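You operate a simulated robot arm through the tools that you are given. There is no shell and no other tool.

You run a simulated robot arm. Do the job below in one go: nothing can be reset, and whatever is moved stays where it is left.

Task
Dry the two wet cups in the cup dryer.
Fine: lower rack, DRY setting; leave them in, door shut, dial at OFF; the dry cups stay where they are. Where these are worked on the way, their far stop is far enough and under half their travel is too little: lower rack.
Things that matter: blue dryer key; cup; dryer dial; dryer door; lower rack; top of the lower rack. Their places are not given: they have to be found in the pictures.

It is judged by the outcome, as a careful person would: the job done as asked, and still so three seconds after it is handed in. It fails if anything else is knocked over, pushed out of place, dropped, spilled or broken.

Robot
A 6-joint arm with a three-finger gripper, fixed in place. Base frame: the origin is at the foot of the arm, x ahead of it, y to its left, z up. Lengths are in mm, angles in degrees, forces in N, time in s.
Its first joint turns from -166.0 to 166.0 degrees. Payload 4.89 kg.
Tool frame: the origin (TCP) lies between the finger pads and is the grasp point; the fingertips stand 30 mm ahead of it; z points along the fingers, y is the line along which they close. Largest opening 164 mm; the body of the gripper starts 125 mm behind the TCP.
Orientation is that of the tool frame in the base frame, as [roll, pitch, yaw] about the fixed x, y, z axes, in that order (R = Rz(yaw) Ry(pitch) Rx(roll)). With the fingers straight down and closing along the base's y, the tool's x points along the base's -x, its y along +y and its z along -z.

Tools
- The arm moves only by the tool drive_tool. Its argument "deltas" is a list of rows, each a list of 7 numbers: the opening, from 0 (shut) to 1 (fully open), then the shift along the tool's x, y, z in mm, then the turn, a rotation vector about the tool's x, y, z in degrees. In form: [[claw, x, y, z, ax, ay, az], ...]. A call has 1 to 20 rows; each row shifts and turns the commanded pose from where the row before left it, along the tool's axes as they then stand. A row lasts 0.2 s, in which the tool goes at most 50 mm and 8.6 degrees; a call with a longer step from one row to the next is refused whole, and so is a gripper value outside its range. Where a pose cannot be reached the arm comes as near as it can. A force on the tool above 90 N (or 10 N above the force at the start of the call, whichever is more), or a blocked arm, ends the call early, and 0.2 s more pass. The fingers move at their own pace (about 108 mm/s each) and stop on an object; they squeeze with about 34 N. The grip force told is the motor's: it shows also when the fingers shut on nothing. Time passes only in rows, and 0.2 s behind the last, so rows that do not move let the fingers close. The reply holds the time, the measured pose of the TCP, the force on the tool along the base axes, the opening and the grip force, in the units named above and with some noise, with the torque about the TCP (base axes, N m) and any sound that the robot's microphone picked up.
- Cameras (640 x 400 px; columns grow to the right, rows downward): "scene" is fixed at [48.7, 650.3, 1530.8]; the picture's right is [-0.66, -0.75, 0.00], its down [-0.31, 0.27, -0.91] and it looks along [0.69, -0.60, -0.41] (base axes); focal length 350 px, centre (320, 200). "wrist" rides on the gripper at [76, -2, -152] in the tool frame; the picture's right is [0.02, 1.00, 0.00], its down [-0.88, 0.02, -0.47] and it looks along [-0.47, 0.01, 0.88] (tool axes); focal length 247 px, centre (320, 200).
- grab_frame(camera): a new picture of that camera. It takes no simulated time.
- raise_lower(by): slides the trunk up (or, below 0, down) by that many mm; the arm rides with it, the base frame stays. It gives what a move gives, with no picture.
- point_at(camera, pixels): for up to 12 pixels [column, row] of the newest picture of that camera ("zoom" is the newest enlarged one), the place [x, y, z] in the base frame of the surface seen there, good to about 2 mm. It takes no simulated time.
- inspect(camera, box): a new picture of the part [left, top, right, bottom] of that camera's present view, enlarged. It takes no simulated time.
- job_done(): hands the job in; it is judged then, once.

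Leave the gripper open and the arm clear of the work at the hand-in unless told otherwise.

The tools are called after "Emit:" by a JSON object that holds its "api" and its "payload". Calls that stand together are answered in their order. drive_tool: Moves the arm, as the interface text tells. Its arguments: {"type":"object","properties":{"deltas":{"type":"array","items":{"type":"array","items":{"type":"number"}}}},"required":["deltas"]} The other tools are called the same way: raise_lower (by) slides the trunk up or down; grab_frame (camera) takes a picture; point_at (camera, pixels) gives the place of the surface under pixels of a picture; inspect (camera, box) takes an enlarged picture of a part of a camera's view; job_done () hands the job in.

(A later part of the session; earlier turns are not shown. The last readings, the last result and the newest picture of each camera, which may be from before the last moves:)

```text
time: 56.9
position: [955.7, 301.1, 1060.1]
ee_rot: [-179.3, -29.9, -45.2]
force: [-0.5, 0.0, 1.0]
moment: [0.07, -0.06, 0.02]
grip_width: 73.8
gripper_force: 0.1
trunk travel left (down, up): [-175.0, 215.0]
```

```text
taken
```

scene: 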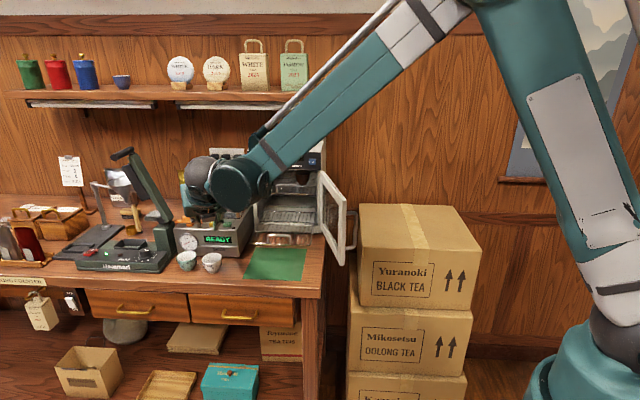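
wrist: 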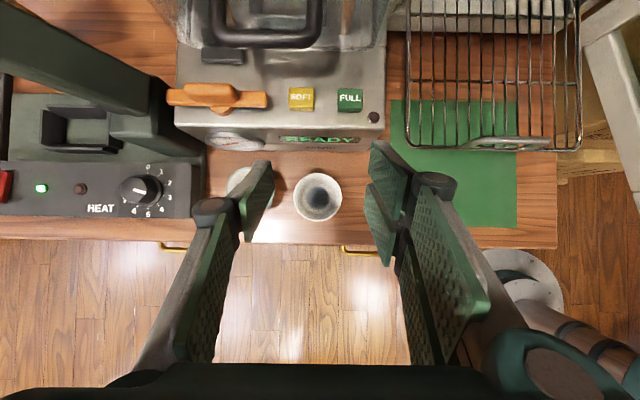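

Cups look well placed. I descend 80 % of the way straight over the white cup and check.

Emit:
{"api": "drive_tool", "payload": {"deltas": [[0.45, -12.75, -1.08, 23.6, 0, 0, 0], [0.45, -12.75, -1.08, 23.6, 0, 0, 0], [0.45, -12.75, -1.08, 23.6, 0, 0, 0], [0.45, -12.75, -1.08, 23.6, 0, 0, 0]]}}

Emit:
{"api": "inspect", "payload": {"camera": "wrist", "box": [200, 100, 440, 270]}}

```text
time: 57.9
position: [962.8, 304.4, 951.4]
ee_rot: [-179.4, -30.0, -45.1]
force: [-0.2, -0.3, 1.0]
moment: [0.08, -0.03, 0.01]
grip_width: 73.9
gripper_force: 0.0
trunk travel left (down, up): [-175.0, 215.0]
```

```text
2.35 times, centred on (320, 185) of wrist
```

zoom: 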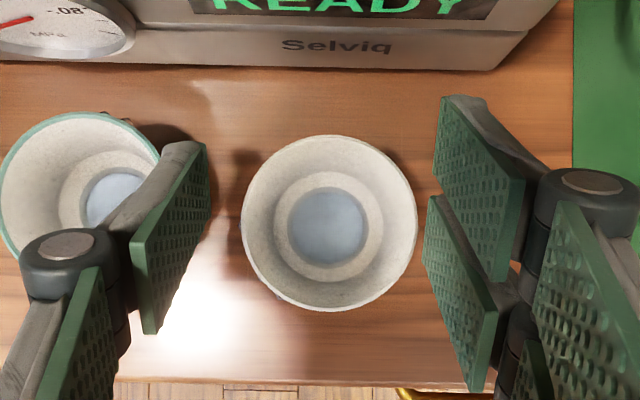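

Emit:
{"api": "point_at", "payload": {"camera": "zoom", "pixels": [[244, 222], [415, 222], [330, 138], [330, 307], [270, 162], [390, 162], [268, 283], [392, 283], [158, 155], [207, 150], [432, 200], [445, 105]]}}

```text
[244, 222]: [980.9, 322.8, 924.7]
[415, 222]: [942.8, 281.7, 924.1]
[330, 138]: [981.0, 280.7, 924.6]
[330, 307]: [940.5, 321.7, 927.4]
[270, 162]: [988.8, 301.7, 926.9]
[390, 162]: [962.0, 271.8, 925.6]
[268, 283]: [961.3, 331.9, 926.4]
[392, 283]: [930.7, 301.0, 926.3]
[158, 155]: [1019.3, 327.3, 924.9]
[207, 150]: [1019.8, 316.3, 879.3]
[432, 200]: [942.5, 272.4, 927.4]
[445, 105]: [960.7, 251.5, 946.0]
```

Center (961,301.7). Final 25 mm down with a small sideways correction.

Emit:
{"api": "drive_tool", "payload": {"deltas": [[0.45, -6.05, 1.6, 11.2, 0, 0, 0], [0.45, -6.05, 1.6, 11.2, 0, 0, 0], [0.45, 0, 0, 0, 0, 0, 0]]}}

Emit:
{"api": "inspect", "payload": {"camera": "wrist", "box": [200, 100, 440, 270]}}

```text
time: 58.7
position: [960.7, 298.5, 927.1]
ee_rot: [-179.3, -29.9, -45.2]
force: [0.6, -0.3, 0.8]
moment: [-0.04, 0.0, 0.03]
grip_width: 73.6
gripper_force: 0.1
trunk travel left (down, up): [-175.0, 215.0]
```

```text
2.35 times, centred on (320, 185) of wrist
```

zoom: 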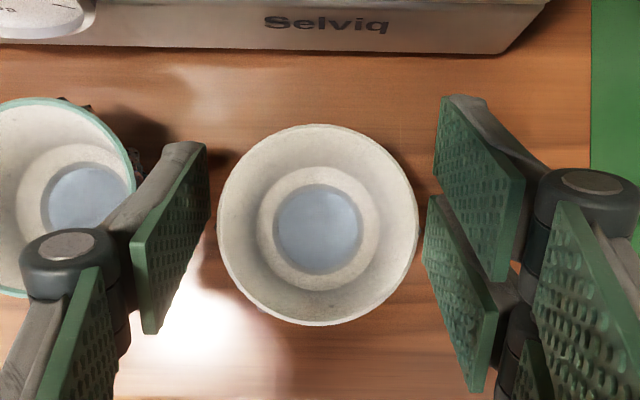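

No contact. Small centring shift, then close in stages and wait to see if the grip is steady.

Emit:
{"api": "drive_tool", "payload": {"deltas": [[0.45, -1.7, -1, -1, 0, 0, 0], [0.4, 0, 0, 0, 0, 0, 0], [0.37, 0, 0, 0, 0, 0, 0], [0.35, 0, 0, 0, 0, 0, 0], [0.33, 0, 0, 0, 0, 0, 0], [0.3, 0, 0, 0, 0, 0, 0], [0.25, 0, 0, 0, 0, 0, 0], [0.25, 0, 0, 0, 0, 0, 0]]}}

Emit:
{"api": "inspect", "payload": {"camera": "wrist", "box": [200, 100, 440, 270]}}

```text
time: 60.5
position: [958.8, 302.6, 926.2]
ee_rot: [-179.5, -29.9, -45.1]
force: [0.1, 0.4, -0.3]
moment: [0.02, 0.05, 0.03]
grip_width: 55.4
gripper_force: 33.4
trunk travel left (down, up): [-175.0, 215.0]
```

```text
2.35 times, centred on (320, 185) of wrist
```

zoom: 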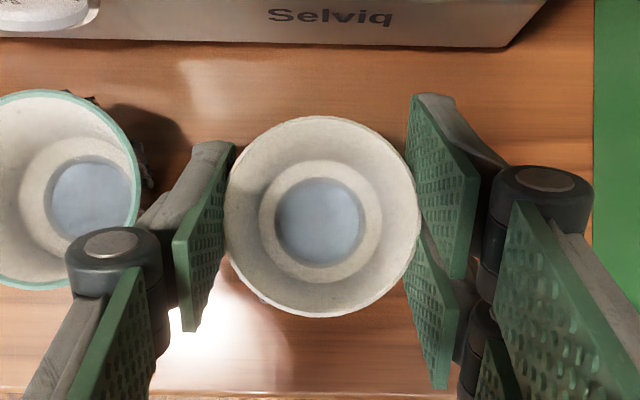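

Held at 55.4 mm, symmetric in the notch. A slow 8 mm test lift with waiting rows.

Emit:
{"api": "drive_tool", "payload": {"deltas": [[0.2, 1, 0, -1.73, 0, 0, 0], [0.2, 1, 0, -1.73, 0, 0, 0], [0.2, 1, 0, -1.73, 0, 0, 0], [0.2, 1, 0, -1.73, 0, 0, 0], [0.2, 0, 0, 0, 0, 0, 0], [0.2, 0, 0, 0, 0, 0, 0], [0.2, 0, 0, 0, 0, 0, 0], [0.2, 0, 0, 0, 0, 0, 0]]}}

Emit:
{"api": "inspect", "payload": {"camera": "wrist", "box": [200, 100, 440, 270]}}

```text
time: 62.3
position: [960.3, 302.7, 933.8]
ee_rot: [-179.4, -29.9, -45.2]
force: [-0.1, 0.2, 0.5]
moment: [-0.02, -0.01, -0.01]
grip_width: 55.2
gripper_force: 34.5
trunk travel left (down, up): [-175.0, 215.0]
```

```text
2.35 times, centred on (320, 185) of wrist
```

zoom: 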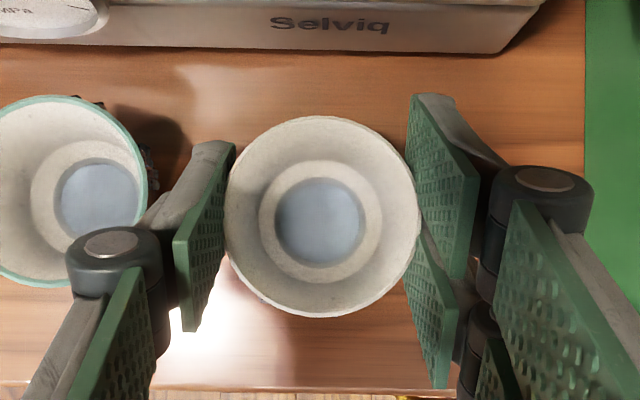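

Held steady at 7.6 mm height. I wait 2 s more to see whether the width creeps.

Emit:
{"api": "drive_tool", "payload": {"deltas": [[0.2, 0, 0, 0, 0, 0, 0], [0.2, 0, 0, 0, 0, 0, 0], [0.2, 0, 0, 0, 0, 0, 0], [0.2, 0, 0, 0, 0, 0, 0], [0.2, 0, 0, 0, 0, 0, 0], [0.2, 0, 0, 0, 0, 0, 0], [0.2, 0, 0, 0, 0, 0, 0], [0.2, 0, 0, 0, 0, 0, 0], [0.2, 0, 0, 0, 0, 0, 0], [0.2, 0, 0, 0, 0, 0, 0]]}}

Emit:
{"api": "inspect", "payload": {"camera": "wrist", "box": [200, 100, 440, 270]}}

```text
time: 64.5
position: [958.9, 302.5, 934.2]
ee_rot: [-179.4, -29.9, -45.1]
force: [0.4, 0.0, -1.0]
moment: [0.05, -0.03, -0.01]
grip_width: 54.9
gripper_force: 33.7
trunk travel left (down, up): [-175.0, 215.0]
```

```text
2.35 times, centred on (320, 185) of wrist
```

zoom: 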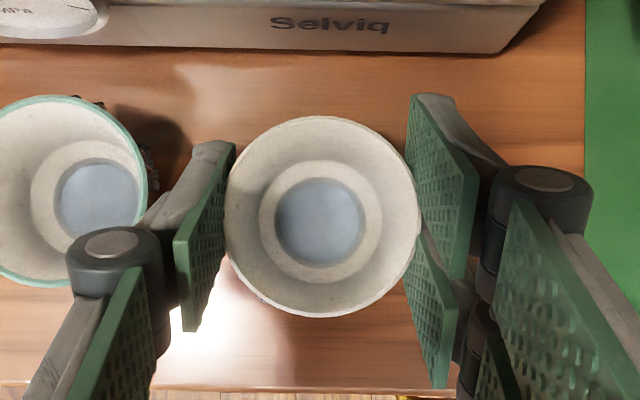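

No visible creep. I lift further at moderate speed to about z 985 and check.

Emit:
{"api": "drive_tool", "payload": {"deltas": [[0.2, 1.5, 0, -2.6, 0, 0, 0], [0.2, 3, 0, -5.2, 0, 0, 0], [0.2, 5, 0, -8.66, 0, 0, 0], [0.2, 6, 0, -10.4, 0, 0, 0], [0.2, 6, 0, -10.4, 0, 0, 0], [0.2, 3, 0, -5.2, 0, 0, 0], [0.2, 1.5, 0, -2.6, 0, 0, 0]]}}

Emit:
{"api": "inspect", "payload": {"camera": "wrist", "box": [200, 100, 440, 270]}}

```text
time: 66.1
position: [958.6, 302.6, 987.0]
ee_rot: [-179.4, -29.9, -45.1]
force: [0.5, -0.3, -1.1]
moment: [-0.02, -0.03, -0.01]
grip_width: 54.9
gripper_force: 34.3
trunk travel left (down, up): [-175.0, 215.0]
```

```text
2.35 times, centred on (320, 185) of wrist
```

zoom: 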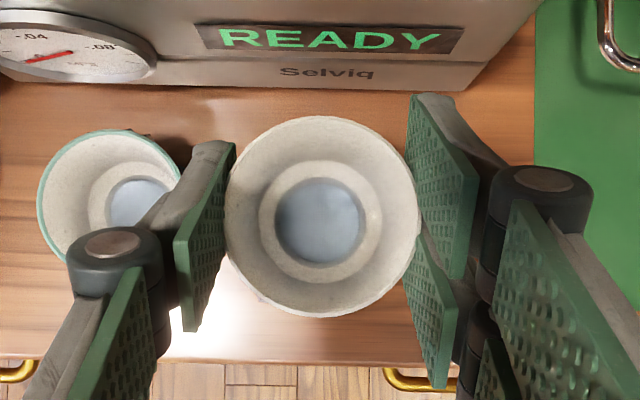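

Firm at 54.9 mm. Lift the remaining 68 mm with gentle ramps.

Emit:
{"api": "drive_tool", "payload": {"deltas": [[0.2, 3, 0, -5.2, 0, 0, 0], [0.2, 6, 0, -10.4, 0, 0, 0], [0.2, 8, 0, -13.9, 0, 0, 0], [0.2, 8, 0, -13.9, 0, 0, 0], [0.2, 6, 0, -10.4, 0, 0, 0], [0.2, 3, 0, -5.2, 0, 0, 0]]}}

Emit:
{"api": "grab_frame", "payload": {"camera": "wrist"}}

```text
time: 67.5
position: [959.3, 301.8, 1055.0]
ee_rot: [-179.4, -29.9, -45.1]
force: [0.3, 0.1, -0.5]
moment: [-0.01, 0.05, 0.01]
grip_width: 54.8
gripper_force: 34.0
trunk travel left (down, up): [-175.0, 215.0]
```

```text
taken
```

wrist: 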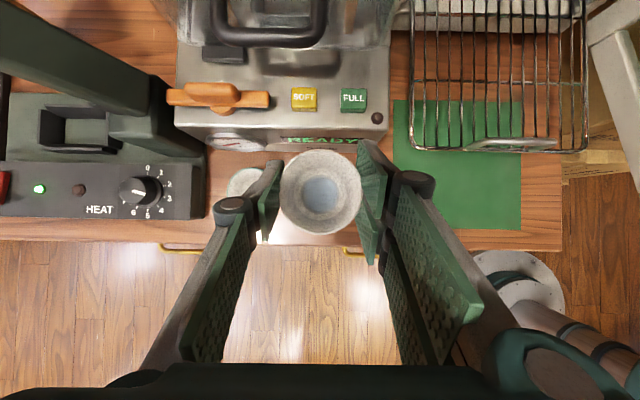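

Steady. Now carry it to the right, parallel to the counter front, 238 mm with gentle ramps.

Emit:
{"api": "drive_tool", "payload": {"deltas": [[0.2, 0, 8, 0, 0, 0, 0], [0.2, 0, 14, 0, 0, 0, 0], [0.2, 0, 20, 0, 0, 0, 0], [0.2, 0, 24, 0, 0, 0, 0], [0.2, 0, 24, 0, 0, 0, 0], [0.2, 0, 24, 0, 0, 0, 0], [0.2, 0, 24, 0, 0, 0, 0], [0.2, 0, 24, 0, 0, 0, 0], [0.2, 0, 24, 0, 0, 0, 0], [0.2, 0, 20, 0, 0, 0, 0], [0.2, 0, 14, 0, 0, 0, 0], [0.2, 0, 10, 0, 0, 0, 0], [0.2, 0, 8, 0, 0, 0, 0]]}}

Emit:
{"api": "grab_frame", "payload": {"camera": "wrist"}}

Emit:
{"api": "grab_frame", "payload": {"camera": "scene"}}

```text
time: 70.3
position: [791.0, 132.1, 1051.3]
ee_rot: [-179.4, -30.0, -45.1]
force: [-0.3, -0.6, -1.2]
moment: [-0.01, 0.01, -0.01]
grip_width: 54.5
gripper_force: 33.9
trunk travel left (down, up): [-175.0, 215.0]
```

```text
taken
```

wrist: 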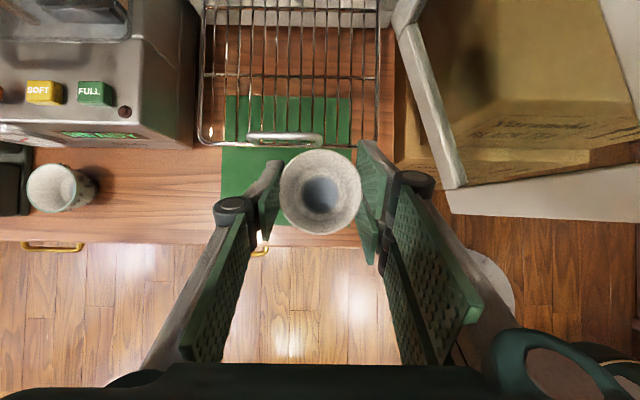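

```text
taken
```

scene: 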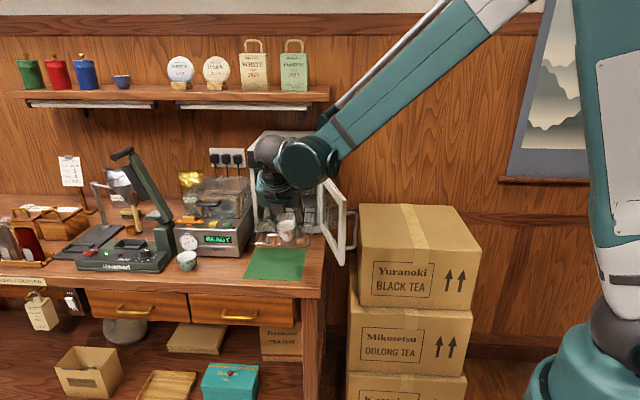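

Still firm (54.5 mm), cup bottom ≈1005, above the pull loop (983). Before moving in, I measure the door edge position in this view for side clearance.

Emit:
{"api": "point_at", "payload": {"camera": "wrist", "pixels": [[400, 30], [425, 100], [450, 175], [460, 186], [414, 176], [425, 188], [285, 136], [210, 142], [372, 145], [318, 172]]}}

```text
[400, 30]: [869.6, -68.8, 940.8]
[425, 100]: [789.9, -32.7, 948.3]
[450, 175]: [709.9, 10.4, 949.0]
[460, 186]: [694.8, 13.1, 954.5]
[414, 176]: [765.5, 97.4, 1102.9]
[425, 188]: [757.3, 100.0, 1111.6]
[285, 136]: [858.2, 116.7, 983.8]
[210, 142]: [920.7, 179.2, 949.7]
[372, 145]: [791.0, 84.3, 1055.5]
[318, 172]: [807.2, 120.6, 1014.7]
```

Door inner side is at u≈−546 there, the tool's right side stays below −569: clear. Now move in over the rack 144 mm.

Emit:
{"api": "drive_tool", "payload": {"deltas": [[0.2, 6.94, 0, 3.99, 0, 0, 0], [0.2, 12.14, 0, 6.98, 0, 0, 0], [0.2, 15.6, 0, 8.97, 0, 0, 0], [0.2, 15.6, 0, 8.97, 0, 0, 0], [0.2, 15.6, 0, 8.97, 0, 0, 0], [0.2, 15.6, 0, 8.97, 0, 0, 0], [0.2, 15.6, 0, 8.97, 0, 0, 0], [0.2, 12.14, 0, 6.98, 0, 0, 0], [0.2, 8.67, 0, 4.99, 0, 0, 0], [0.2, 6.94, 0, 3.99, 0, 0, 0]]}}

Emit:
{"api": "grab_frame", "payload": {"camera": "wrist"}}

Emit:
{"api": "inspect", "payload": {"camera": "scene", "box": [235, 150, 355, 280]}}

```text
time: 72.5
position: [893.2, 31.6, 1054.6]
ee_rot: [-179.4, -29.9, -45.0]
force: [-0.6, 0.1, 0.0]
moment: [-0.03, 0.0, 0.0]
grip_width: 54.3
gripper_force: 33.7
trunk travel left (down, up): [-175.0, 215.0]
```

```text
taken
```

wrist: 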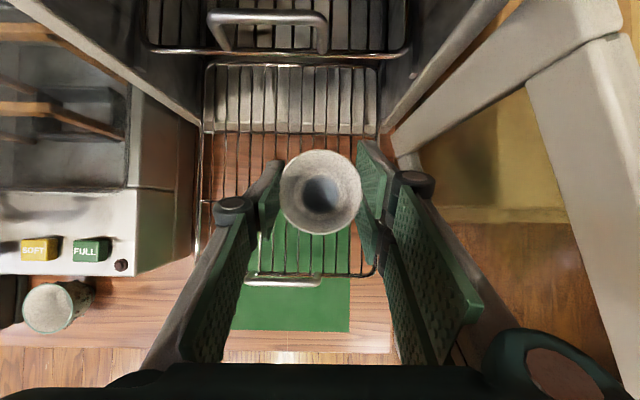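

```text
3.08 times, centred on (295, 215) of scene
```

zoom: 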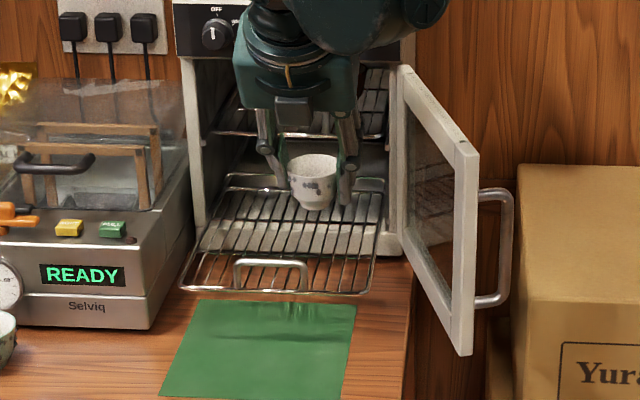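

Cup is over the right-hand part of the rack. I lower 50 mm with ramps.

Emit:
{"api": "drive_tool", "payload": {"deltas": [[0.2, -3, 0, 5.2, 0, 0, 0], [0.2, -5, 0, 8.67, 0, 0, 0], [0.2, -6, 0, 10.4, 0, 0, 0], [0.2, -6, 0, 10.4, 0, 0, 0], [0.2, -3, 0, 5.2, 0, 0, 0], [0.2, -2, 0, 3.47, 0, 0, 0]]}}

Emit:
{"api": "inspect", "payload": {"camera": "scene", "box": [255, 180, 325, 250]}}

```text
time: 73.9
position: [895.4, 30.7, 1002.5]
ee_rot: [-179.4, -30.0, -45.0]
force: [-0.1, 0.6, -0.4]
moment: [0.01, -0.01, 0.01]
grip_width: 54.4
gripper_force: 33.8
trunk travel left (down, up): [-175.0, 215.0]
```

```text
5.71 times, centred on (290, 215) of scene
```

zoom: 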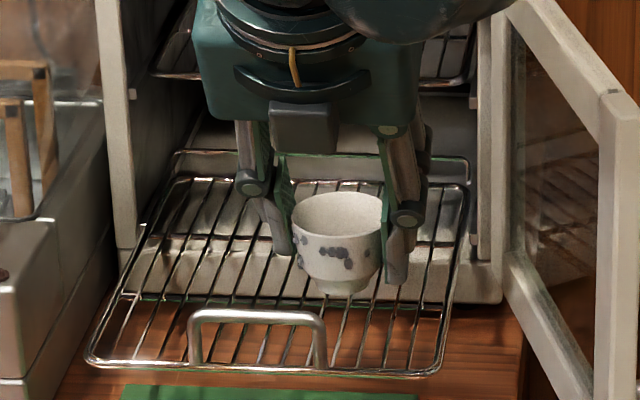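

Emit:
{"api": "point_at", "payload": {"camera": "zoom", "pixels": [[335, 238], [340, 290], [350, 295], [296, 215], [378, 222], [335, 270]]}}

Emit:
{"api": "drive_tool", "payload": {"deltas": [[0.2, -1.5, 0, 2.6, 0, 0, 0], [0.2, -1, 0, 1.73, 0, 0, 0]]}}

```text
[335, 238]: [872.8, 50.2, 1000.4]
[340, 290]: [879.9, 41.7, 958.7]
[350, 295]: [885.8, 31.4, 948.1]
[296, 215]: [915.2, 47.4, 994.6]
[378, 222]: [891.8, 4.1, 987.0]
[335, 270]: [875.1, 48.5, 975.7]
```

```text
time: 74.5
position: [893.8, 31.2, 997.3]
ee_rot: [-179.4, -30.0, -45.1]
force: [0.1, -0.1, -1.4]
moment: [-0.02, 0.04, 0.01]
grip_width: 53.9
gripper_force: 33.9
trunk travel left (down, up): [-175.0, 215.0]
```

Bottom should now be ~1–2 mm above the wires. Lower in 1 mm steps.

Emit:
{"api": "drive_tool", "payload": {"deltas": [[0.2, -0.5, 0, 0.87, 0, 0, 0], [0.2, -0.5, 0, 0.87, 0, 0, 0], [0.2, 0, 0, 0, 0, 0, 0]]}}

```text
time: 75.3
position: [894.1, 31.7, 995.5]
ee_rot: [-179.5, -30.0, -45.1]
force: [2.1, -1.6, 21.4]
moment: [-0.09, -0.06, 0.19]
grip_width: 53.7
gripper_force: 33.5
trunk travel left (down, up): [-175.0, 215.0]
```

21 N upward: the cup stands on the rack. I ease up half a millimetre and open gently.

Emit:
{"api": "drive_tool", "payload": {"deltas": [[0.2, 0.25, 0, -0.43, 0, 0, 0], [0.34, 0, 0, 0, 0, 0, 0], [0.38, 0, 0, 0, 0, 0, 0], [0.43, 0, 0, 0, 0, 0, 0], [0.45, 0, 0, 0, 0, 0, 0]]}}

Emit:
{"api": "inspect", "payload": {"camera": "wrist", "box": [200, 100, 440, 270]}}

Emit:
{"api": "inspect", "payload": {"camera": "scene", "box": [255, 180, 325, 250]}}

```text
time: 76.5
position: [893.4, 32.2, 995.1]
ee_rot: [-179.4, -29.9, -45.0]
force: [0.1, 0.5, -0.5]
moment: [-0.04, -0.01, 0.03]
grip_width: 73.8
gripper_force: 0.1
trunk travel left (down, up): [-175.0, 215.0]
```

```text
2.35 times, centred on (320, 185) of wrist
```

zoom: 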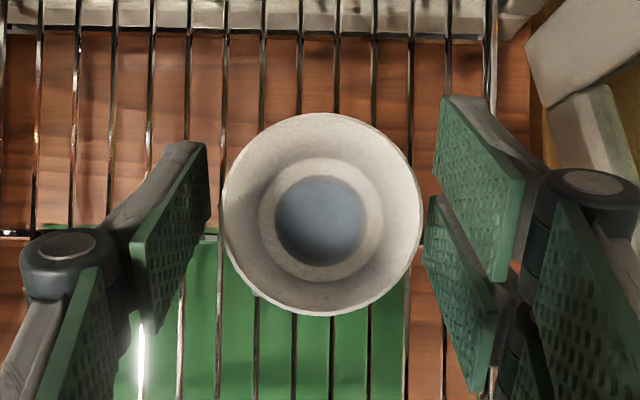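

```text
5.71 times, centred on (290, 215) of scene
```

zoom: 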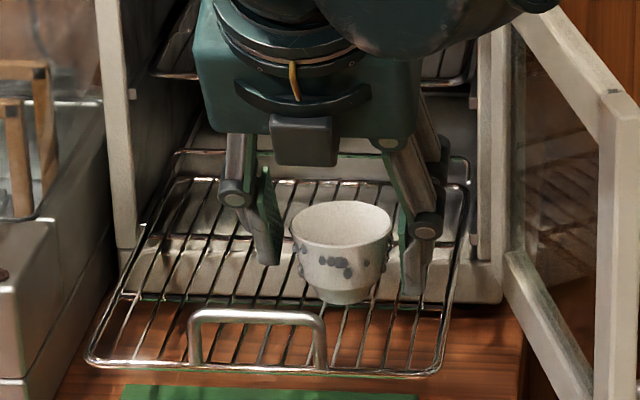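

White cup stands upright on the rack. I lift straight up, then back out the way I came.

Emit:
{"api": "drive_tool", "payload": {"deltas": [[0.45, 5, 0, -8.67, 0, 0, 0], [0.45, 10, 0, -17.3, 0, 0, 0], [0.45, 15, 0, -26, 0, 0, 0], [0.45, 15, 0, -26, 0, 0, 0], [0.45, -26, 0, -15, 0, 0, 0], [0.45, -34.7, 0, -20, 0, 0, 0], [0.45, -34.7, 0, -20, 0, 0, 0], [0.45, -34.7, 0, -20, 0, 0, 0]]}}

Emit:
{"api": "grab_frame", "payload": {"camera": "wrist"}}

Emit:
{"api": "grab_frame", "payload": {"camera": "scene"}}

```text
time: 78.3
position: [787.6, 134.2, 1085.1]
ee_rot: [-179.5, -30.0, -45.0]
force: [-0.2, -0.9, -0.6]
moment: [0.07, 0.08, 0.04]
grip_width: 74.1
gripper_force: 0.0
trunk travel left (down, up): [-175.0, 215.0]
```

```text
taken
```

wrist: 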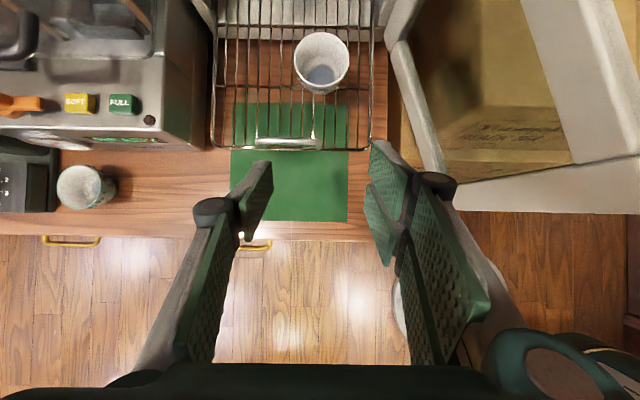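

```text
taken
```

scene: 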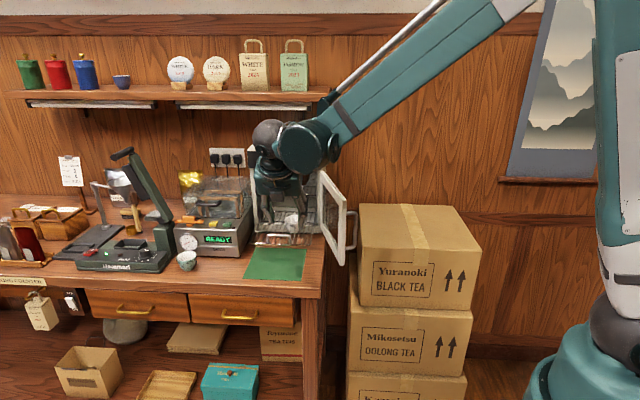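

White cup is well placed. Now toward the green cup: move left 270 mm, then turn to yaw −20° and tilt to ~52° nose-down for reach.

Emit:
{"api": "drive_tool", "payload": {"deltas": [[0.45, 0, -30, 0, 0, 0, 0], [0.45, 0, -40, 0, 0, 0, 0], [0.45, 0, -40, 0, 0, 0, 0], [0.45, 0, -40, 0, 0, 0, 0], [0.45, 0, -40, 0, 0, 0, 0], [0.45, 0, -40, 0, 0, 0, 0], [0.45, 0, -40, 0, 0, 0, 0], [0.45, 0, 0, 0, 3.125, 0, -5.41], [0.45, 0, 0, 0, 3.125, 0, -5.41], [0.45, 0, 0, 0, 3.125, 0, -5.41], [0.45, 0, 0, 0, 3.125, 0, -5.41], [0.45, 0, 0, 0, 0, 8, 0]]}}

Emit:
{"api": "grab_frame", "payload": {"camera": "wrist"}}

Emit:
{"api": "grab_frame", "payload": {"camera": "scene"}}

```text
time: 80.9
position: [977.6, 327.3, 1087.3]
ee_rot: [-179.5, -38.2, -20.2]
force: [0.3, -1.2, -0.2]
moment: [0.1, 0.03, 0.07]
grip_width: 73.5
gripper_force: 0.0
trunk travel left (down, up): [-175.0, 215.0]
```

```text
taken
```

wrist: 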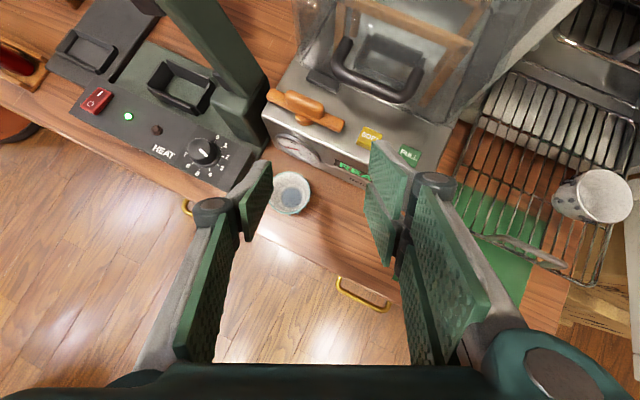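

```text
taken
```

scene: 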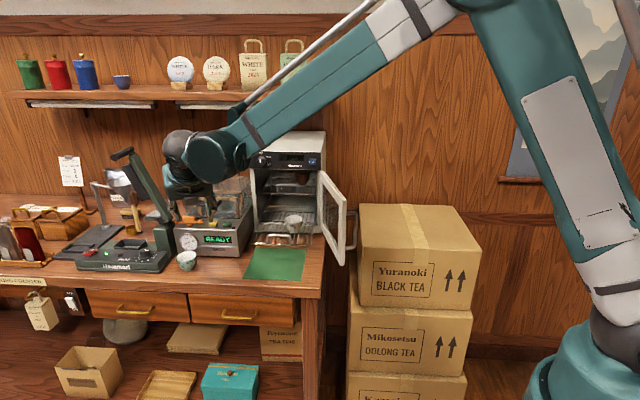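

I measure the green cup rim and the corner of the Heatmarl machine near it.

Emit:
{"api": "inspect", "payload": {"camera": "wrist", "box": [200, 120, 400, 250]}}

```text
3.08 times, centred on (300, 185) of wrist
```

zoom: 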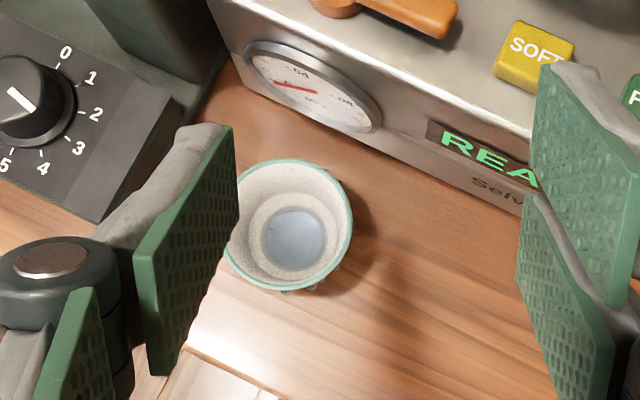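

Emit:
{"api": "point_at", "payload": {"camera": "zoom", "pixels": [[290, 159], [350, 215], [290, 290], [335, 180], [335, 265], [245, 175], [250, 275], [181, 100], [95, 218], [205, 80], [215, 65], [290, 240]]}}

```text
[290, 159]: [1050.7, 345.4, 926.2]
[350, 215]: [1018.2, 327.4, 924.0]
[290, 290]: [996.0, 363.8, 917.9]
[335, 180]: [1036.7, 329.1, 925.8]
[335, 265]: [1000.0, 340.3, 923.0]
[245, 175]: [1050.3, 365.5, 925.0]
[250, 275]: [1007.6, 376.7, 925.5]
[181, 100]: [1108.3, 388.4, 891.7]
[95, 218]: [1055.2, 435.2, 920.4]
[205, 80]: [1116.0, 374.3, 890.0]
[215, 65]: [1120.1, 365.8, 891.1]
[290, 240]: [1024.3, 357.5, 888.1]
```

Green cup center ≈ (1024,356). I check the gauge and front of the Selviq behind it for clearance.

Emit:
{"api": "point_at", "payload": {"camera": "zoom", "pixels": [[378, 125], [355, 130], [300, 95], [250, 60], [420, 160], [500, 210], [430, 130], [265, 100], [330, 125], [480, 185]]}}

```text
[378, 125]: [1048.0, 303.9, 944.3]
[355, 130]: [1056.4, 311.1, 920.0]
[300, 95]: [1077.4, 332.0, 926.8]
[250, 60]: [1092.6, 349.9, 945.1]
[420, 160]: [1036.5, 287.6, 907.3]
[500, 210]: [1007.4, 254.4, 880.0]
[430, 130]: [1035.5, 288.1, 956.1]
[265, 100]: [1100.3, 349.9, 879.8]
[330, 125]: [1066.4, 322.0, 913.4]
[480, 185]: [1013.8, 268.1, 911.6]
```

Clear by about 10 mm with yaw −30° and 45° tilt. I turn to that and go above the green cup (z≈1000).

Emit:
{"api": "drive_tool", "payload": {"deltas": [[0.43, 0, 0, 0, -3.03, 0, 3.85], [0.43, 0, 0, 0, -3.03, 0, 3.85], [0.43, 0, 0, 0, 0, 6.8, 0], [0.43, -12.3, -11.95, 18.45, 0, 0, 0], [0.43, -12.3, -11.95, 18.45, 0, 0, 0], [0.43, -12.3, -11.95, 18.45, 0, 0, 0], [0.43, -12.3, -11.95, 18.45, 0, 0, 0]]}}

Emit:
{"api": "inspect", "payload": {"camera": "wrist", "box": [180, 80, 460, 270]}}

```text
time: 82.5
position: [1015.9, 361.0, 1001.5]
ee_rot: [-179.3, -44.9, -30.0]
force: [0.1, -0.8, 0.8]
moment: [0.07, -0.04, 0.06]
grip_width: 70.6
gripper_force: 0.1
trunk travel left (down, up): [-175.0, 215.0]
```

```text
2.11 times, centred on (320, 175) of wrist
```

zoom: 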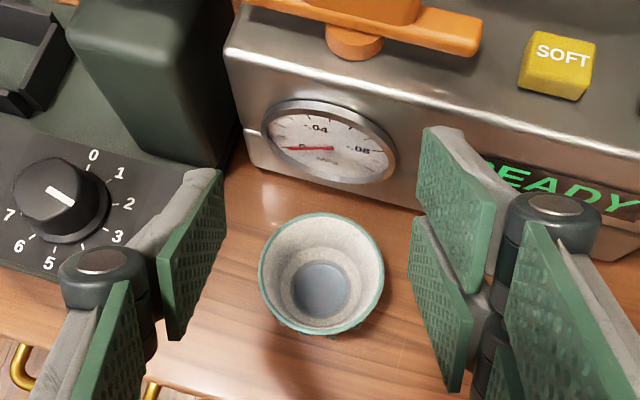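

Emit:
{"api": "point_at", "payload": {"camera": "zoom", "pixels": [[261, 272], [382, 272], [321, 214], [322, 332], [280, 230], [364, 230], [280, 315], [364, 315], [221, 175], [420, 140], [425, 220], [320, 285]]}}

```text
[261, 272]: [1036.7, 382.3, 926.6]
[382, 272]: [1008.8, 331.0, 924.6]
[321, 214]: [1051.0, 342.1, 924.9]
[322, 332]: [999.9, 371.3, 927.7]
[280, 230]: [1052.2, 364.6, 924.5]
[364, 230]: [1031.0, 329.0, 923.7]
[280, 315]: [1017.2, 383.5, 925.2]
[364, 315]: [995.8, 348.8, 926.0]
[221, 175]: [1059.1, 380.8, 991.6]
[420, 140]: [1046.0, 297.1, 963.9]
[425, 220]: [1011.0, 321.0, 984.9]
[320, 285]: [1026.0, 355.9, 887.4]
```

Center (1024.1,356.6). Descend 51 mm, check, then the rest.

Emit:
{"api": "drive_tool", "payload": {"deltas": [[0.43, -12, 0, 12, 0, 0, 0], [0.43, -12, 0, 12, 0, 0, 0], [0.43, -12, 0, 12, 0, 0, 0], [0.43, 0, 0, 0, 0, 0, 0]]}}

Emit:
{"api": "inspect", "payload": {"camera": "wrist", "box": [180, 80, 460, 270]}}

```text
time: 83.5
position: [1015.4, 361.7, 949.6]
ee_rot: [-179.4, -44.8, -30.1]
force: [0.1, 0.2, -1.0]
moment: [-0.04, 0.02, -0.01]
grip_width: 70.4
gripper_force: 0.0
trunk travel left (down, up): [-175.0, 215.0]
```

```text
2.11 times, centred on (320, 175) of wrist
```

zoom: 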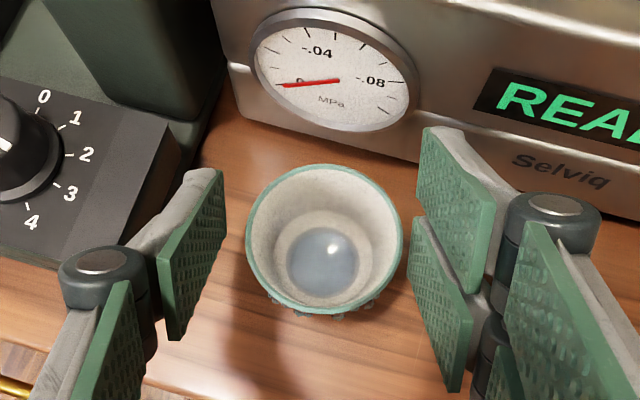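

Looks good. Last 16 mm down, then close in stages.

Emit:
{"api": "drive_tool", "payload": {"deltas": [[0.43, -5.6, 0.5, 5.6, 0, 0, 0], [0.43, -5.6, 0.5, 5.6, 0, 0, 0], [0.43, 0, 0, 0, 0, 0, 0]]}}

Emit:
{"api": "inspect", "payload": {"camera": "wrist", "box": [180, 80, 460, 270]}}

```text
time: 84.3
position: [1014.2, 361.7, 933.7]
ee_rot: [-179.5, -44.9, -30.1]
force: [0.0, 0.5, -0.4]
moment: [-0.02, 0.02, 0.0]
grip_width: 70.5
gripper_force: 0.0
trunk travel left (down, up): [-175.0, 215.0]
```

```text
2.11 times, centred on (320, 175) of wrist
```

zoom: 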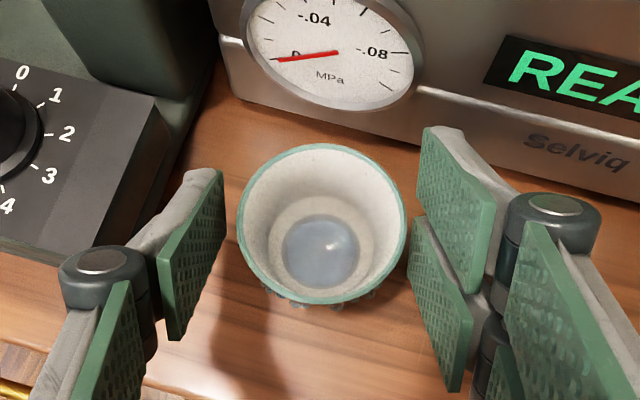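

Good alignment. I go 4 mm deeper along the tool, then close in stages.

Emit:
{"api": "drive_tool", "payload": {"deltas": [[0.43, 0, 0, 4, 0, 0, 0], [0.4, 0, 0, 0, 0, 0, 0], [0.37, 0, 0, 0, 0, 0, 0], [0.35, 0, 0, 0, 0, 0, 0], [0.33, 0, 0, 0, 0, 0, 0], [0.3, 0, 0, 0, 0, 0, 0], [0.25, 0, 0, 0, 0, 0, 0], [0.2, 0, 0, 0, 0, 0, 0]]}}

Emit:
{"api": "inspect", "payload": {"camera": "wrist", "box": [180, 80, 460, 270]}}

```text
time: 86.1
position: [1018.3, 359.6, 931.3]
ee_rot: [-179.4, -44.9, -30.1]
force: [0.6, 0.9, -0.4]
moment: [0.03, -0.07, -0.03]
grip_width: 55.9
gripper_force: 34.0
trunk travel left (down, up): [-175.0, 215.0]
```

```text
2.11 times, centred on (320, 175) of wrist
```

zoom: 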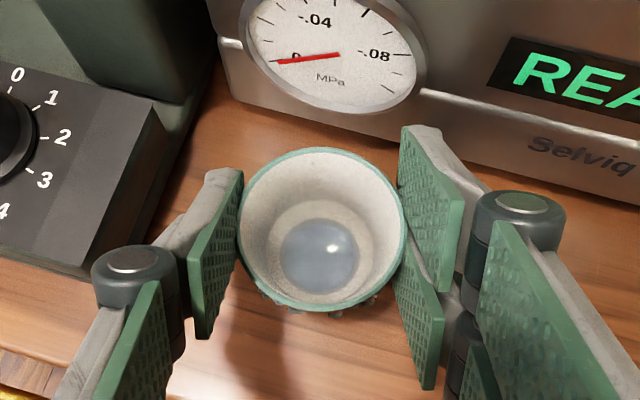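

Held at 55.9 mm. Slow 8 mm test lift and wait.

Emit:
{"api": "drive_tool", "payload": {"deltas": [[0.2, 1.4, 0, -1.4, 0, 0, 0], [0.2, 1.4, 0, -1.4, 0, 0, 0], [0.2, 1.4, 0, -1.4, 0, 0, 0], [0.2, 1.4, 0, -1.4, 0, 0, 0], [0.2, 0, 0, 0, 0, 0, 0], [0.2, 0, 0, 0, 0, 0, 0], [0.2, 0, 0, 0, 0, 0, 0], [0.2, 0, 0, 0, 0, 0, 0], [0.2, 0, 0, 0, 0, 0, 0]]}}

Emit:
{"api": "inspect", "payload": {"camera": "wrist", "box": [180, 80, 460, 270]}}

```text
time: 88.1
position: [1018.2, 359.3, 941.6]
ee_rot: [-179.4, -44.9, -30.1]
force: [-0.7, -0.2, -0.2]
moment: [-0.02, 0.0, 0.02]
grip_width: 55.8
gripper_force: 34.1
trunk travel left (down, up): [-175.0, 215.0]
```

```text
2.11 times, centred on (320, 175) of wrist
```

zoom: 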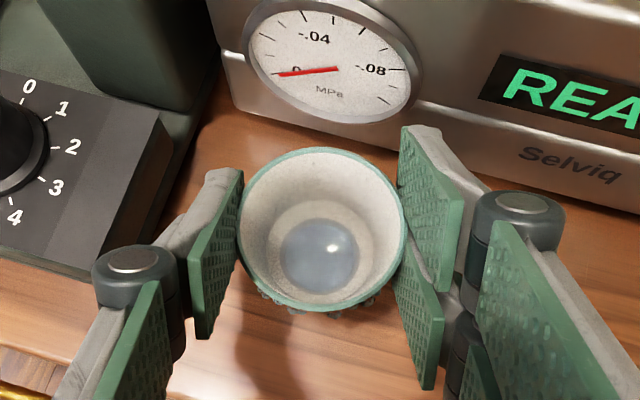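

Stable. Lift 117 mm with gentle ramps.

Emit:
{"api": "drive_tool", "payload": {"deltas": [[0.2, 2.83, 0, -2.83, 0, 0, 0], [0.2, 5.66, 0, -5.66, 0, 0, 0], [0.2, 9.9, 0, -9.9, 0, 0, 0], [0.2, 12, 0, -12, 0, 0, 0], [0.2, 12, 0, -12, 0, 0, 0], [0.2, 12, 0, -12, 0, 0, 0], [0.2, 9.9, 0, -9.9, 0, 0, 0], [0.2, 8, 0, -8, 0, 0, 0], [0.2, 5.66, 0, -5.66, 0, 0, 0], [0.2, 4, 0, -4, 0, 0, 0]]}}

Emit:
{"api": "grab_frame", "payload": {"camera": "wrist"}}

```text
time: 90.3
position: [1017.5, 358.3, 1056.6]
ee_rot: [-179.4, -45.0, -30.1]
force: [0.2, 0.0, -0.7]
moment: [-0.02, 0.04, 0.01]
grip_width: 55.5
gripper_force: 34.2
trunk travel left (down, up): [-175.0, 215.0]
```

```text
taken
```

wrist: 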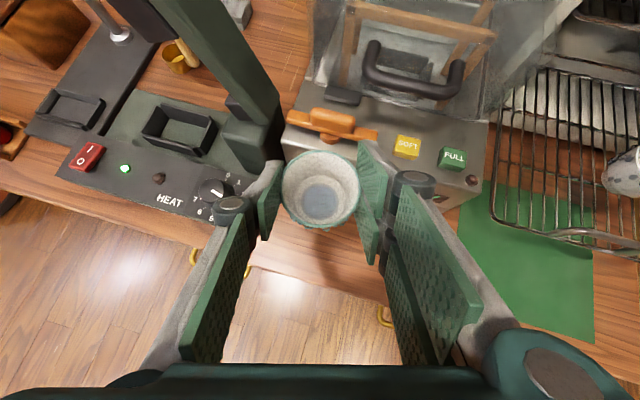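

Held well (55.5 mm). Carry it to the right along the counter front, 232 mm.

Emit:
{"api": "drive_tool", "payload": {"deltas": [[0.2, -1.46, 7.73, -1.46, 0, 0, 0], [0.2, -2.56, 13.5, -2.56, 0, 0, 0], [0.2, -3.66, 19.3, -3.66, 0, 0, 0], [0.2, -4.39, 23.2, -4.39, 0, 0, 0], [0.2, -4.39, 23.2, -4.39, 0, 0, 0], [0.2, -4.39, 23.2, -4.39, 0, 0, 0], [0.2, -4.39, 23.2, -4.39, 0, 0, 0], [0.2, -4.39, 23.2, -4.39, 0, 0, 0], [0.2, -4.39, 23.2, -4.39, 0, 0, 0], [0.2, -3.66, 19.3, -3.66, 0, 0, 0], [0.2, -2.2, 11.6, -2.2, 0, 0, 0], [0.2, -1.46, 7.73, -1.46, 0, 0, 0], [0.2, -1.19, 6.3, -1.19, 0, 0, 0]]}}

Emit:
{"api": "grab_frame", "payload": {"camera": "wrist"}}

Emit:
{"api": "inspect", "payload": {"camera": "scene", "box": [235, 150, 355, 280]}}

```text
time: 93.1
position: [852.9, 194.1, 1054.2]
ee_rot: [-179.4, -44.8, -30.1]
force: [0.5, 0.5, -0.7]
moment: [-0.04, 0.01, 0.01]
grip_width: 55.1
gripper_force: 33.7
trunk travel left (down, up): [-175.0, 215.0]
```

```text
taken
```

wrist: 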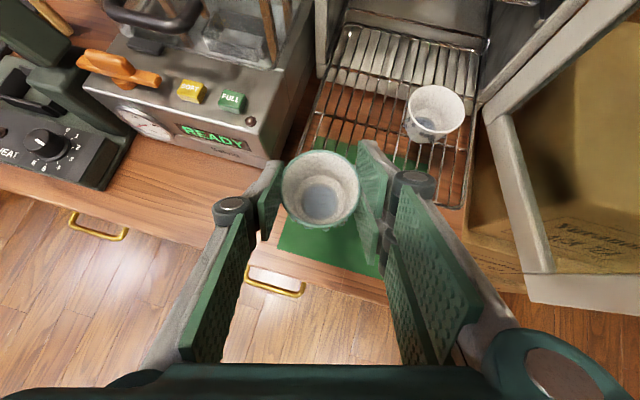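

```text
3.08 times, centred on (295, 215) of scene
```

zoom: 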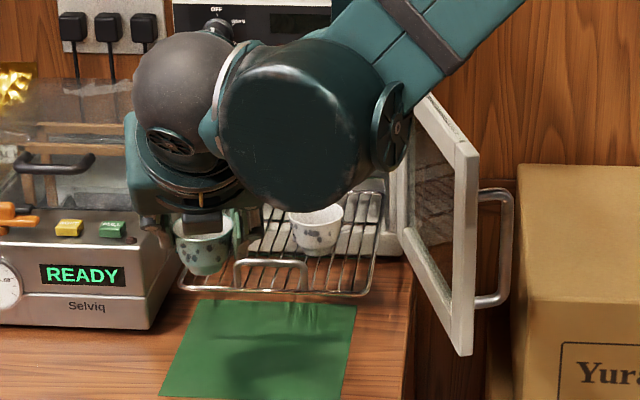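

Green cup held steady, white one visible on the rack at (435,112). I measure the white cup's rim and the rack.

Emit:
{"api": "inspect", "payload": {"camera": "wrist", "box": [300, 20, 500, 180]}}

```text
2.50 times, centred on (400, 100) of wrist
```

zoom: 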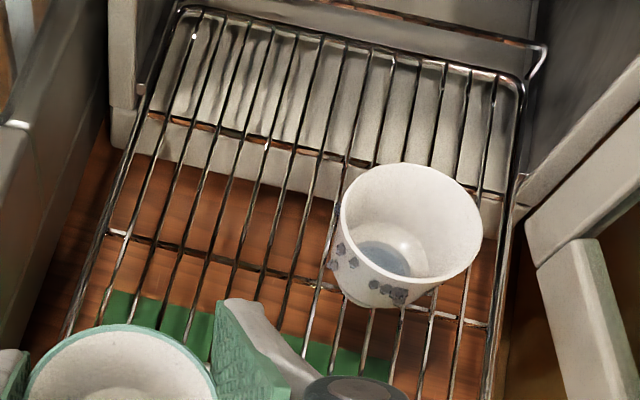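

Emit:
{"api": "point_at", "payload": {"camera": "zoom", "pixels": [[343, 215], [480, 235], [410, 166], [410, 283], [370, 178], [460, 270], [455, 185], [355, 260], [115, 233], [470, 322], [130, 327], [400, 255]]}}

```text
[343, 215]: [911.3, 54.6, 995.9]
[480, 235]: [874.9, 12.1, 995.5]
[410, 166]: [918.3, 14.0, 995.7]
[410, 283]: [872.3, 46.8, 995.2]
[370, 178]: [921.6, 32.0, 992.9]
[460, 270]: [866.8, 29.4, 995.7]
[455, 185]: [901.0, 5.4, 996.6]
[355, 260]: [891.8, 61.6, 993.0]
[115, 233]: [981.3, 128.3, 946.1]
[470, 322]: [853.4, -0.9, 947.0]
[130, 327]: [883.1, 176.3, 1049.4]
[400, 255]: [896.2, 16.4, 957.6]
```

White cup center on rack: (894.7,32), rim z 995.5 — upright. I measure the held green cup's center too.

Emit:
{"api": "grab_frame", "payload": {"camera": "wrist"}}

Emit:
{"api": "point_at", "payload": {"camera": "wrist", "pixels": [[284, 186], [358, 188], [322, 151], [300, 219], [345, 219], [297, 160], [347, 160], [322, 205]]}}

```text
taken
```

wrist: 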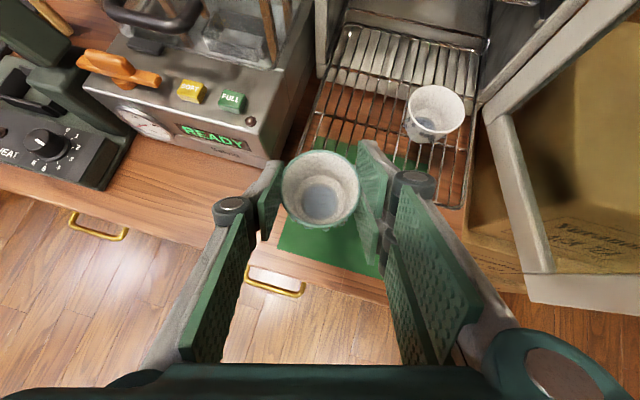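

```text
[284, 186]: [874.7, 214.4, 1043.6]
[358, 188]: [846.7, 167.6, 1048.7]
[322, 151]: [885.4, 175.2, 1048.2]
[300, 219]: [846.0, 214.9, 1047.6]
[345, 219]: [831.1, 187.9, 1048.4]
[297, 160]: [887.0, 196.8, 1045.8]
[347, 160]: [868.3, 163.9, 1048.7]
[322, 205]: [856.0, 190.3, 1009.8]
```

Green's center is 7 mm ahead of the TCP. Move in over the rack: 136 mm, target center (955,95).

Emit:
{"api": "drive_tool", "payload": {"deltas": [[0.2, 4.1, 1.55, 4.1, 0, 0, 0], [0.2, 8.2, 3.1, 8.2, 0, 0, 0], [0.2, 10.9, 4.14, 10.9, 0, 0, 0], [0.2, 12.3, 4.66, 12.3, 0, 0, 0], [0.2, 12.3, 4.66, 12.3, 0, 0, 0], [0.2, 12.3, 4.66, 12.3, 0, 0, 0], [0.2, 10.9, 4.14, 10.9, 0, 0, 0], [0.2, 9.56, 3.63, 9.56, 0, 0, 0], [0.2, 6.83, 2.59, 6.83, 0, 0, 0], [0.2, 5.46, 2.07, 5.46, 0, 0, 0]]}}

Emit:
{"api": "grab_frame", "payload": {"camera": "wrist"}}

Emit:
{"api": "inspect", "payload": {"camera": "scene", "box": [235, 150, 355, 280]}}

```text
time: 95.3
position: [949.8, 98.5, 1054.4]
ee_rot: [-179.4, -45.0, -30.0]
force: [-0.9, 0.3, -1.0]
moment: [-0.01, 0.0, -0.02]
grip_width: 55.2
gripper_force: 34.1
trunk travel left (down, up): [-175.0, 215.0]
```

```text
taken
```

wrist: 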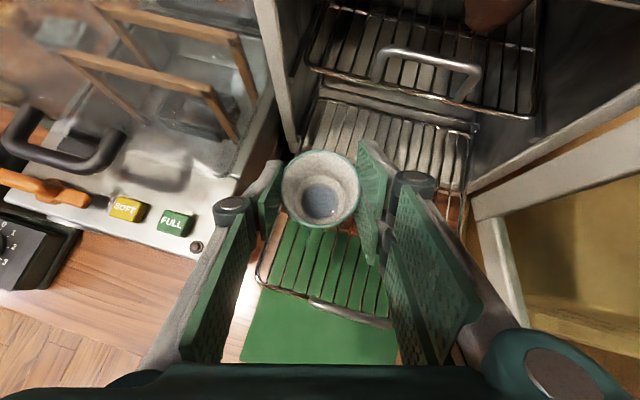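

```text
3.08 times, centred on (295, 215) of scene
```

zoom: 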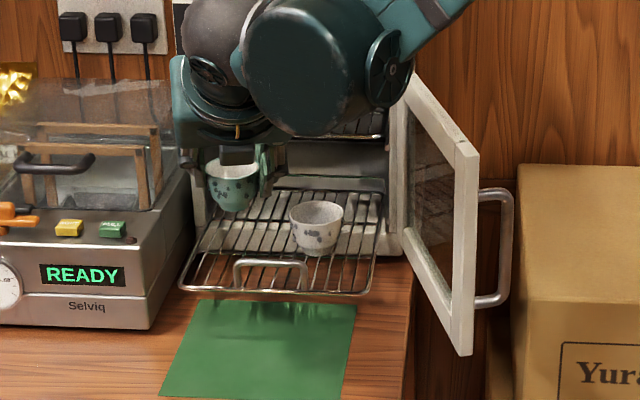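

Above its place. Lower 46 mm.

Emit:
{"api": "drive_tool", "payload": {"deltas": [[0.2, -3.54, 0, 3.54, 0, 0, 0], [0.2, -6.36, 0, 6.36, 0, 0, 0], [0.2, -7.78, 0, 7.78, 0, 0, 0], [0.2, -7.78, 0, 7.78, 0, 0, 0], [0.2, -4.24, 0, 4.24, 0, 0, 0], [0.2, -2.83, 0, 2.83, 0, 0, 0]]}}

Emit:
{"api": "inspect", "payload": {"camera": "scene", "box": [245, 180, 325, 260]}}

```text
time: 96.7
position: [949.8, 98.7, 1006.9]
ee_rot: [-179.4, -44.9, -30.1]
force: [0.3, 0.7, -1.2]
moment: [-0.01, -0.01, 0.0]
grip_width: 55.0
gripper_force: 33.7
trunk travel left (down, up): [-175.0, 215.0]
```

```text
5.00 times, centred on (285, 220) of scene
```

zoom: 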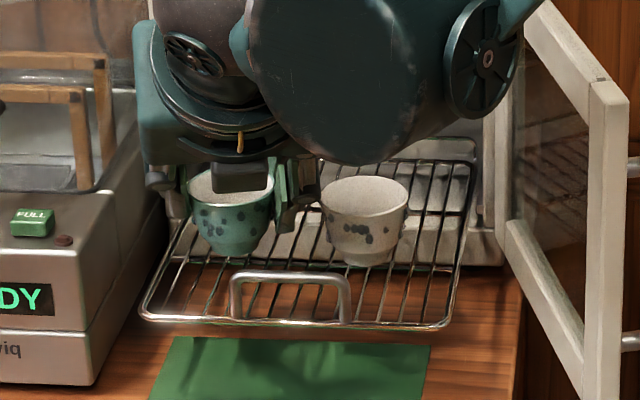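

About 5 mm left. Lower 4 mm, then 1 mm steps feeling for contact.

Emit:
{"api": "drive_tool", "payload": {"deltas": [[0.2, -1.41, 0, 1.41, 0, 0, 0], [0.2, -1.41, 0, 1.41, 0, 0, 0], [0.2, 0, 0, 0, 0, 0, 0]]}}

Emit:
{"api": "drive_tool", "payload": {"deltas": [[0.2, -0.7, 0, 0.7, 0, 0, 0], [0.2, 0, 0, 0, 0, 0, 0]]}}

```text
time: 97.5
position: [949.9, 98.0, 1003.1]
ee_rot: [-179.3, -44.8, -30.1]
force: [0.0, -0.1, 0.1]
moment: [-0.02, 0.02, 0.01]
grip_width: 54.9
gripper_force: 34.2
trunk travel left (down, up): [-175.0, 215.0]
```

```text
time: 98.1
position: [951.4, 97.3, 1003.2]
ee_rot: [-179.5, -44.9, -30.1]
force: [0.0, 0.2, 0.4]
moment: [-0.02, -0.02, 0.0]
grip_width: 54.6
gripper_force: 34.1
trunk travel left (down, up): [-175.0, 215.0]
```

Emit:
{"api": "drive_tool", "payload": {"deltas": [[0.2, -0.7, 0, 0.7, 0, 0, 0], [0.2, 0, 0, 0, 0, 0, 0]]}}

Emit:
{"api": "drive_tool", "payload": {"deltas": [[0.2, -0.7, 0, 0.7, 0, 0, 0], [0.2, 0, 0, 0, 0, 0, 0]]}}

```text
time: 98.7
position: [949.9, 98.4, 1001.2]
ee_rot: [-179.3, -45.0, -30.2]
force: [-0.5, 0.1, -0.4]
moment: [0.03, 0.02, 0.0]
grip_width: 54.6
gripper_force: 34.5
trunk travel left (down, up): [-175.0, 215.0]
```

```text
time: 99.3
position: [950.4, 98.0, 1001.9]
ee_rot: [-179.3, -44.9, -30.1]
force: [0.7, 1.0, 6.2]
moment: [0.07, -0.14, -0.01]
grip_width: 54.9
gripper_force: 33.6
trunk travel left (down, up): [-175.0, 215.0]
```

6 N upward: contact beginning. Half a millimetre more, then open gently.

Emit:
{"api": "drive_tool", "payload": {"deltas": [[0.2, -0.4, 0, 0.4, 0, 0, 0], [0.2, 0, 0, 0, 0, 0, 0], [0.35, 0, 0, 0, 0, 0, 0], [0.38, 0, 0, 0, 0, 0, 0], [0.41, 0, 0, 0, 0, 0, 0], [0.43, 0, 0, 0, 0, 0, 0]]}}

Emit:
{"api": "inspect", "payload": {"camera": "wrist", "box": [180, 80, 460, 270]}}

Emit:
{"api": "inspect", "payload": {"camera": "scene", "box": [245, 180, 325, 260]}}

```text
time: 100.7
position: [949.4, 99.2, 1000.1]
ee_rot: [-179.4, -44.9, -30.1]
force: [-0.3, -0.4, 0.2]
moment: [0.01, -0.01, 0.02]
grip_width: 70.6
gripper_force: 0.0
trunk travel left (down, up): [-175.0, 215.0]
```

```text
2.11 times, centred on (320, 175) of wrist
```

zoom: 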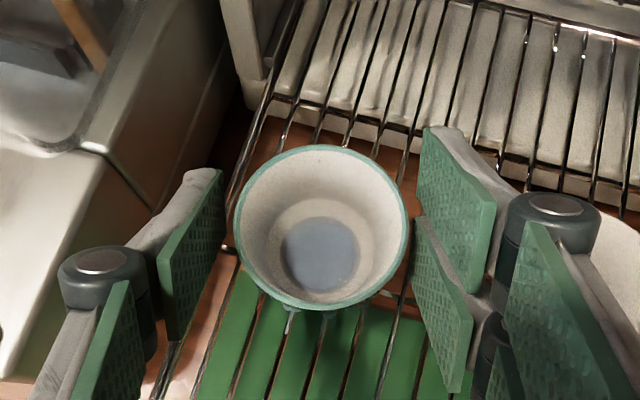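

```text
5.00 times, centred on (285, 220) of scene
```

zoom: 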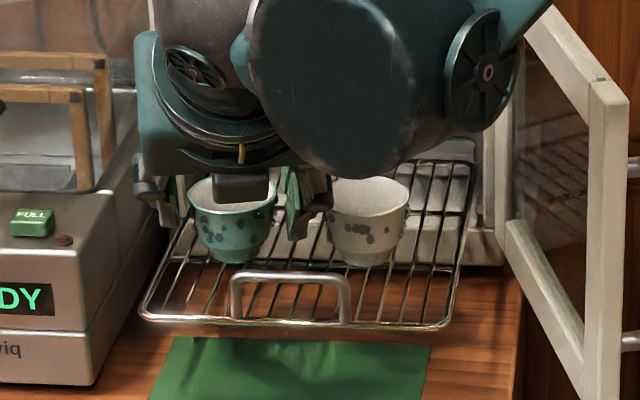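

Both cups stand on the rack. Lift straight up 70 mm, then back out.

Emit:
{"api": "drive_tool", "payload": {"deltas": [[0.43, 3.5, 0, -3.5, 0, 0, 0], [0.43, 7, 0, -7, 0, 0, 0], [0.43, 14, 0, -14, 0, 0, 0], [0.43, 14, 0, -14, 0, 0, 0], [0.43, 14, 0, -14, 0, 0, 0], [0.43, -20.5, -7.8, -20.5, 0, 0, 0], [0.43, -27.3, -10.4, -27.3, 0, 0, 0], [0.43, -27.3, -10.4, -27.3, 0, 0, 0], [0.43, -27.3, -10.4, -27.3, 0, 0, 0]]}}

Emit:
{"api": "grab_frame", "payload": {"camera": "wrist"}}

Emit:
{"api": "inspect", "payload": {"camera": "scene", "box": [235, 130, 375, 290]}}

```text
time: 102.7
position: [844.2, 204.1, 1076.1]
ee_rot: [-179.4, -44.8, -30.1]
force: [0.0, -1.1, -0.8]
moment: [0.04, 0.06, 0.03]
grip_width: 70.3
gripper_force: 0.0
trunk travel left (down, up): [-175.0, 215.0]
```

```text
taken
```

wrist: 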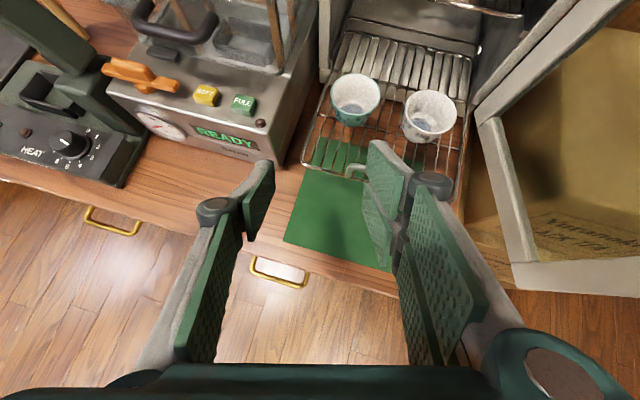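

```text
2.50 times, centred on (305, 210) of scene
```

zoom: 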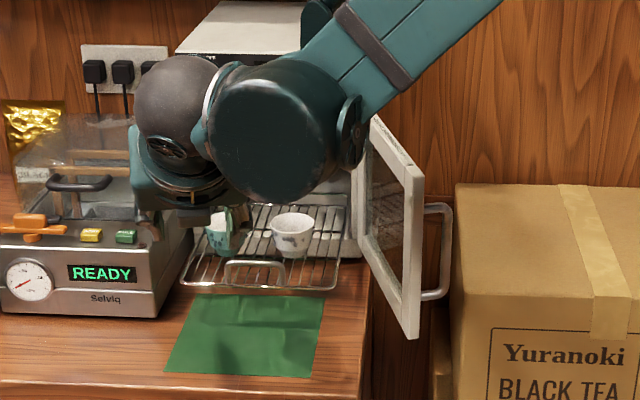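

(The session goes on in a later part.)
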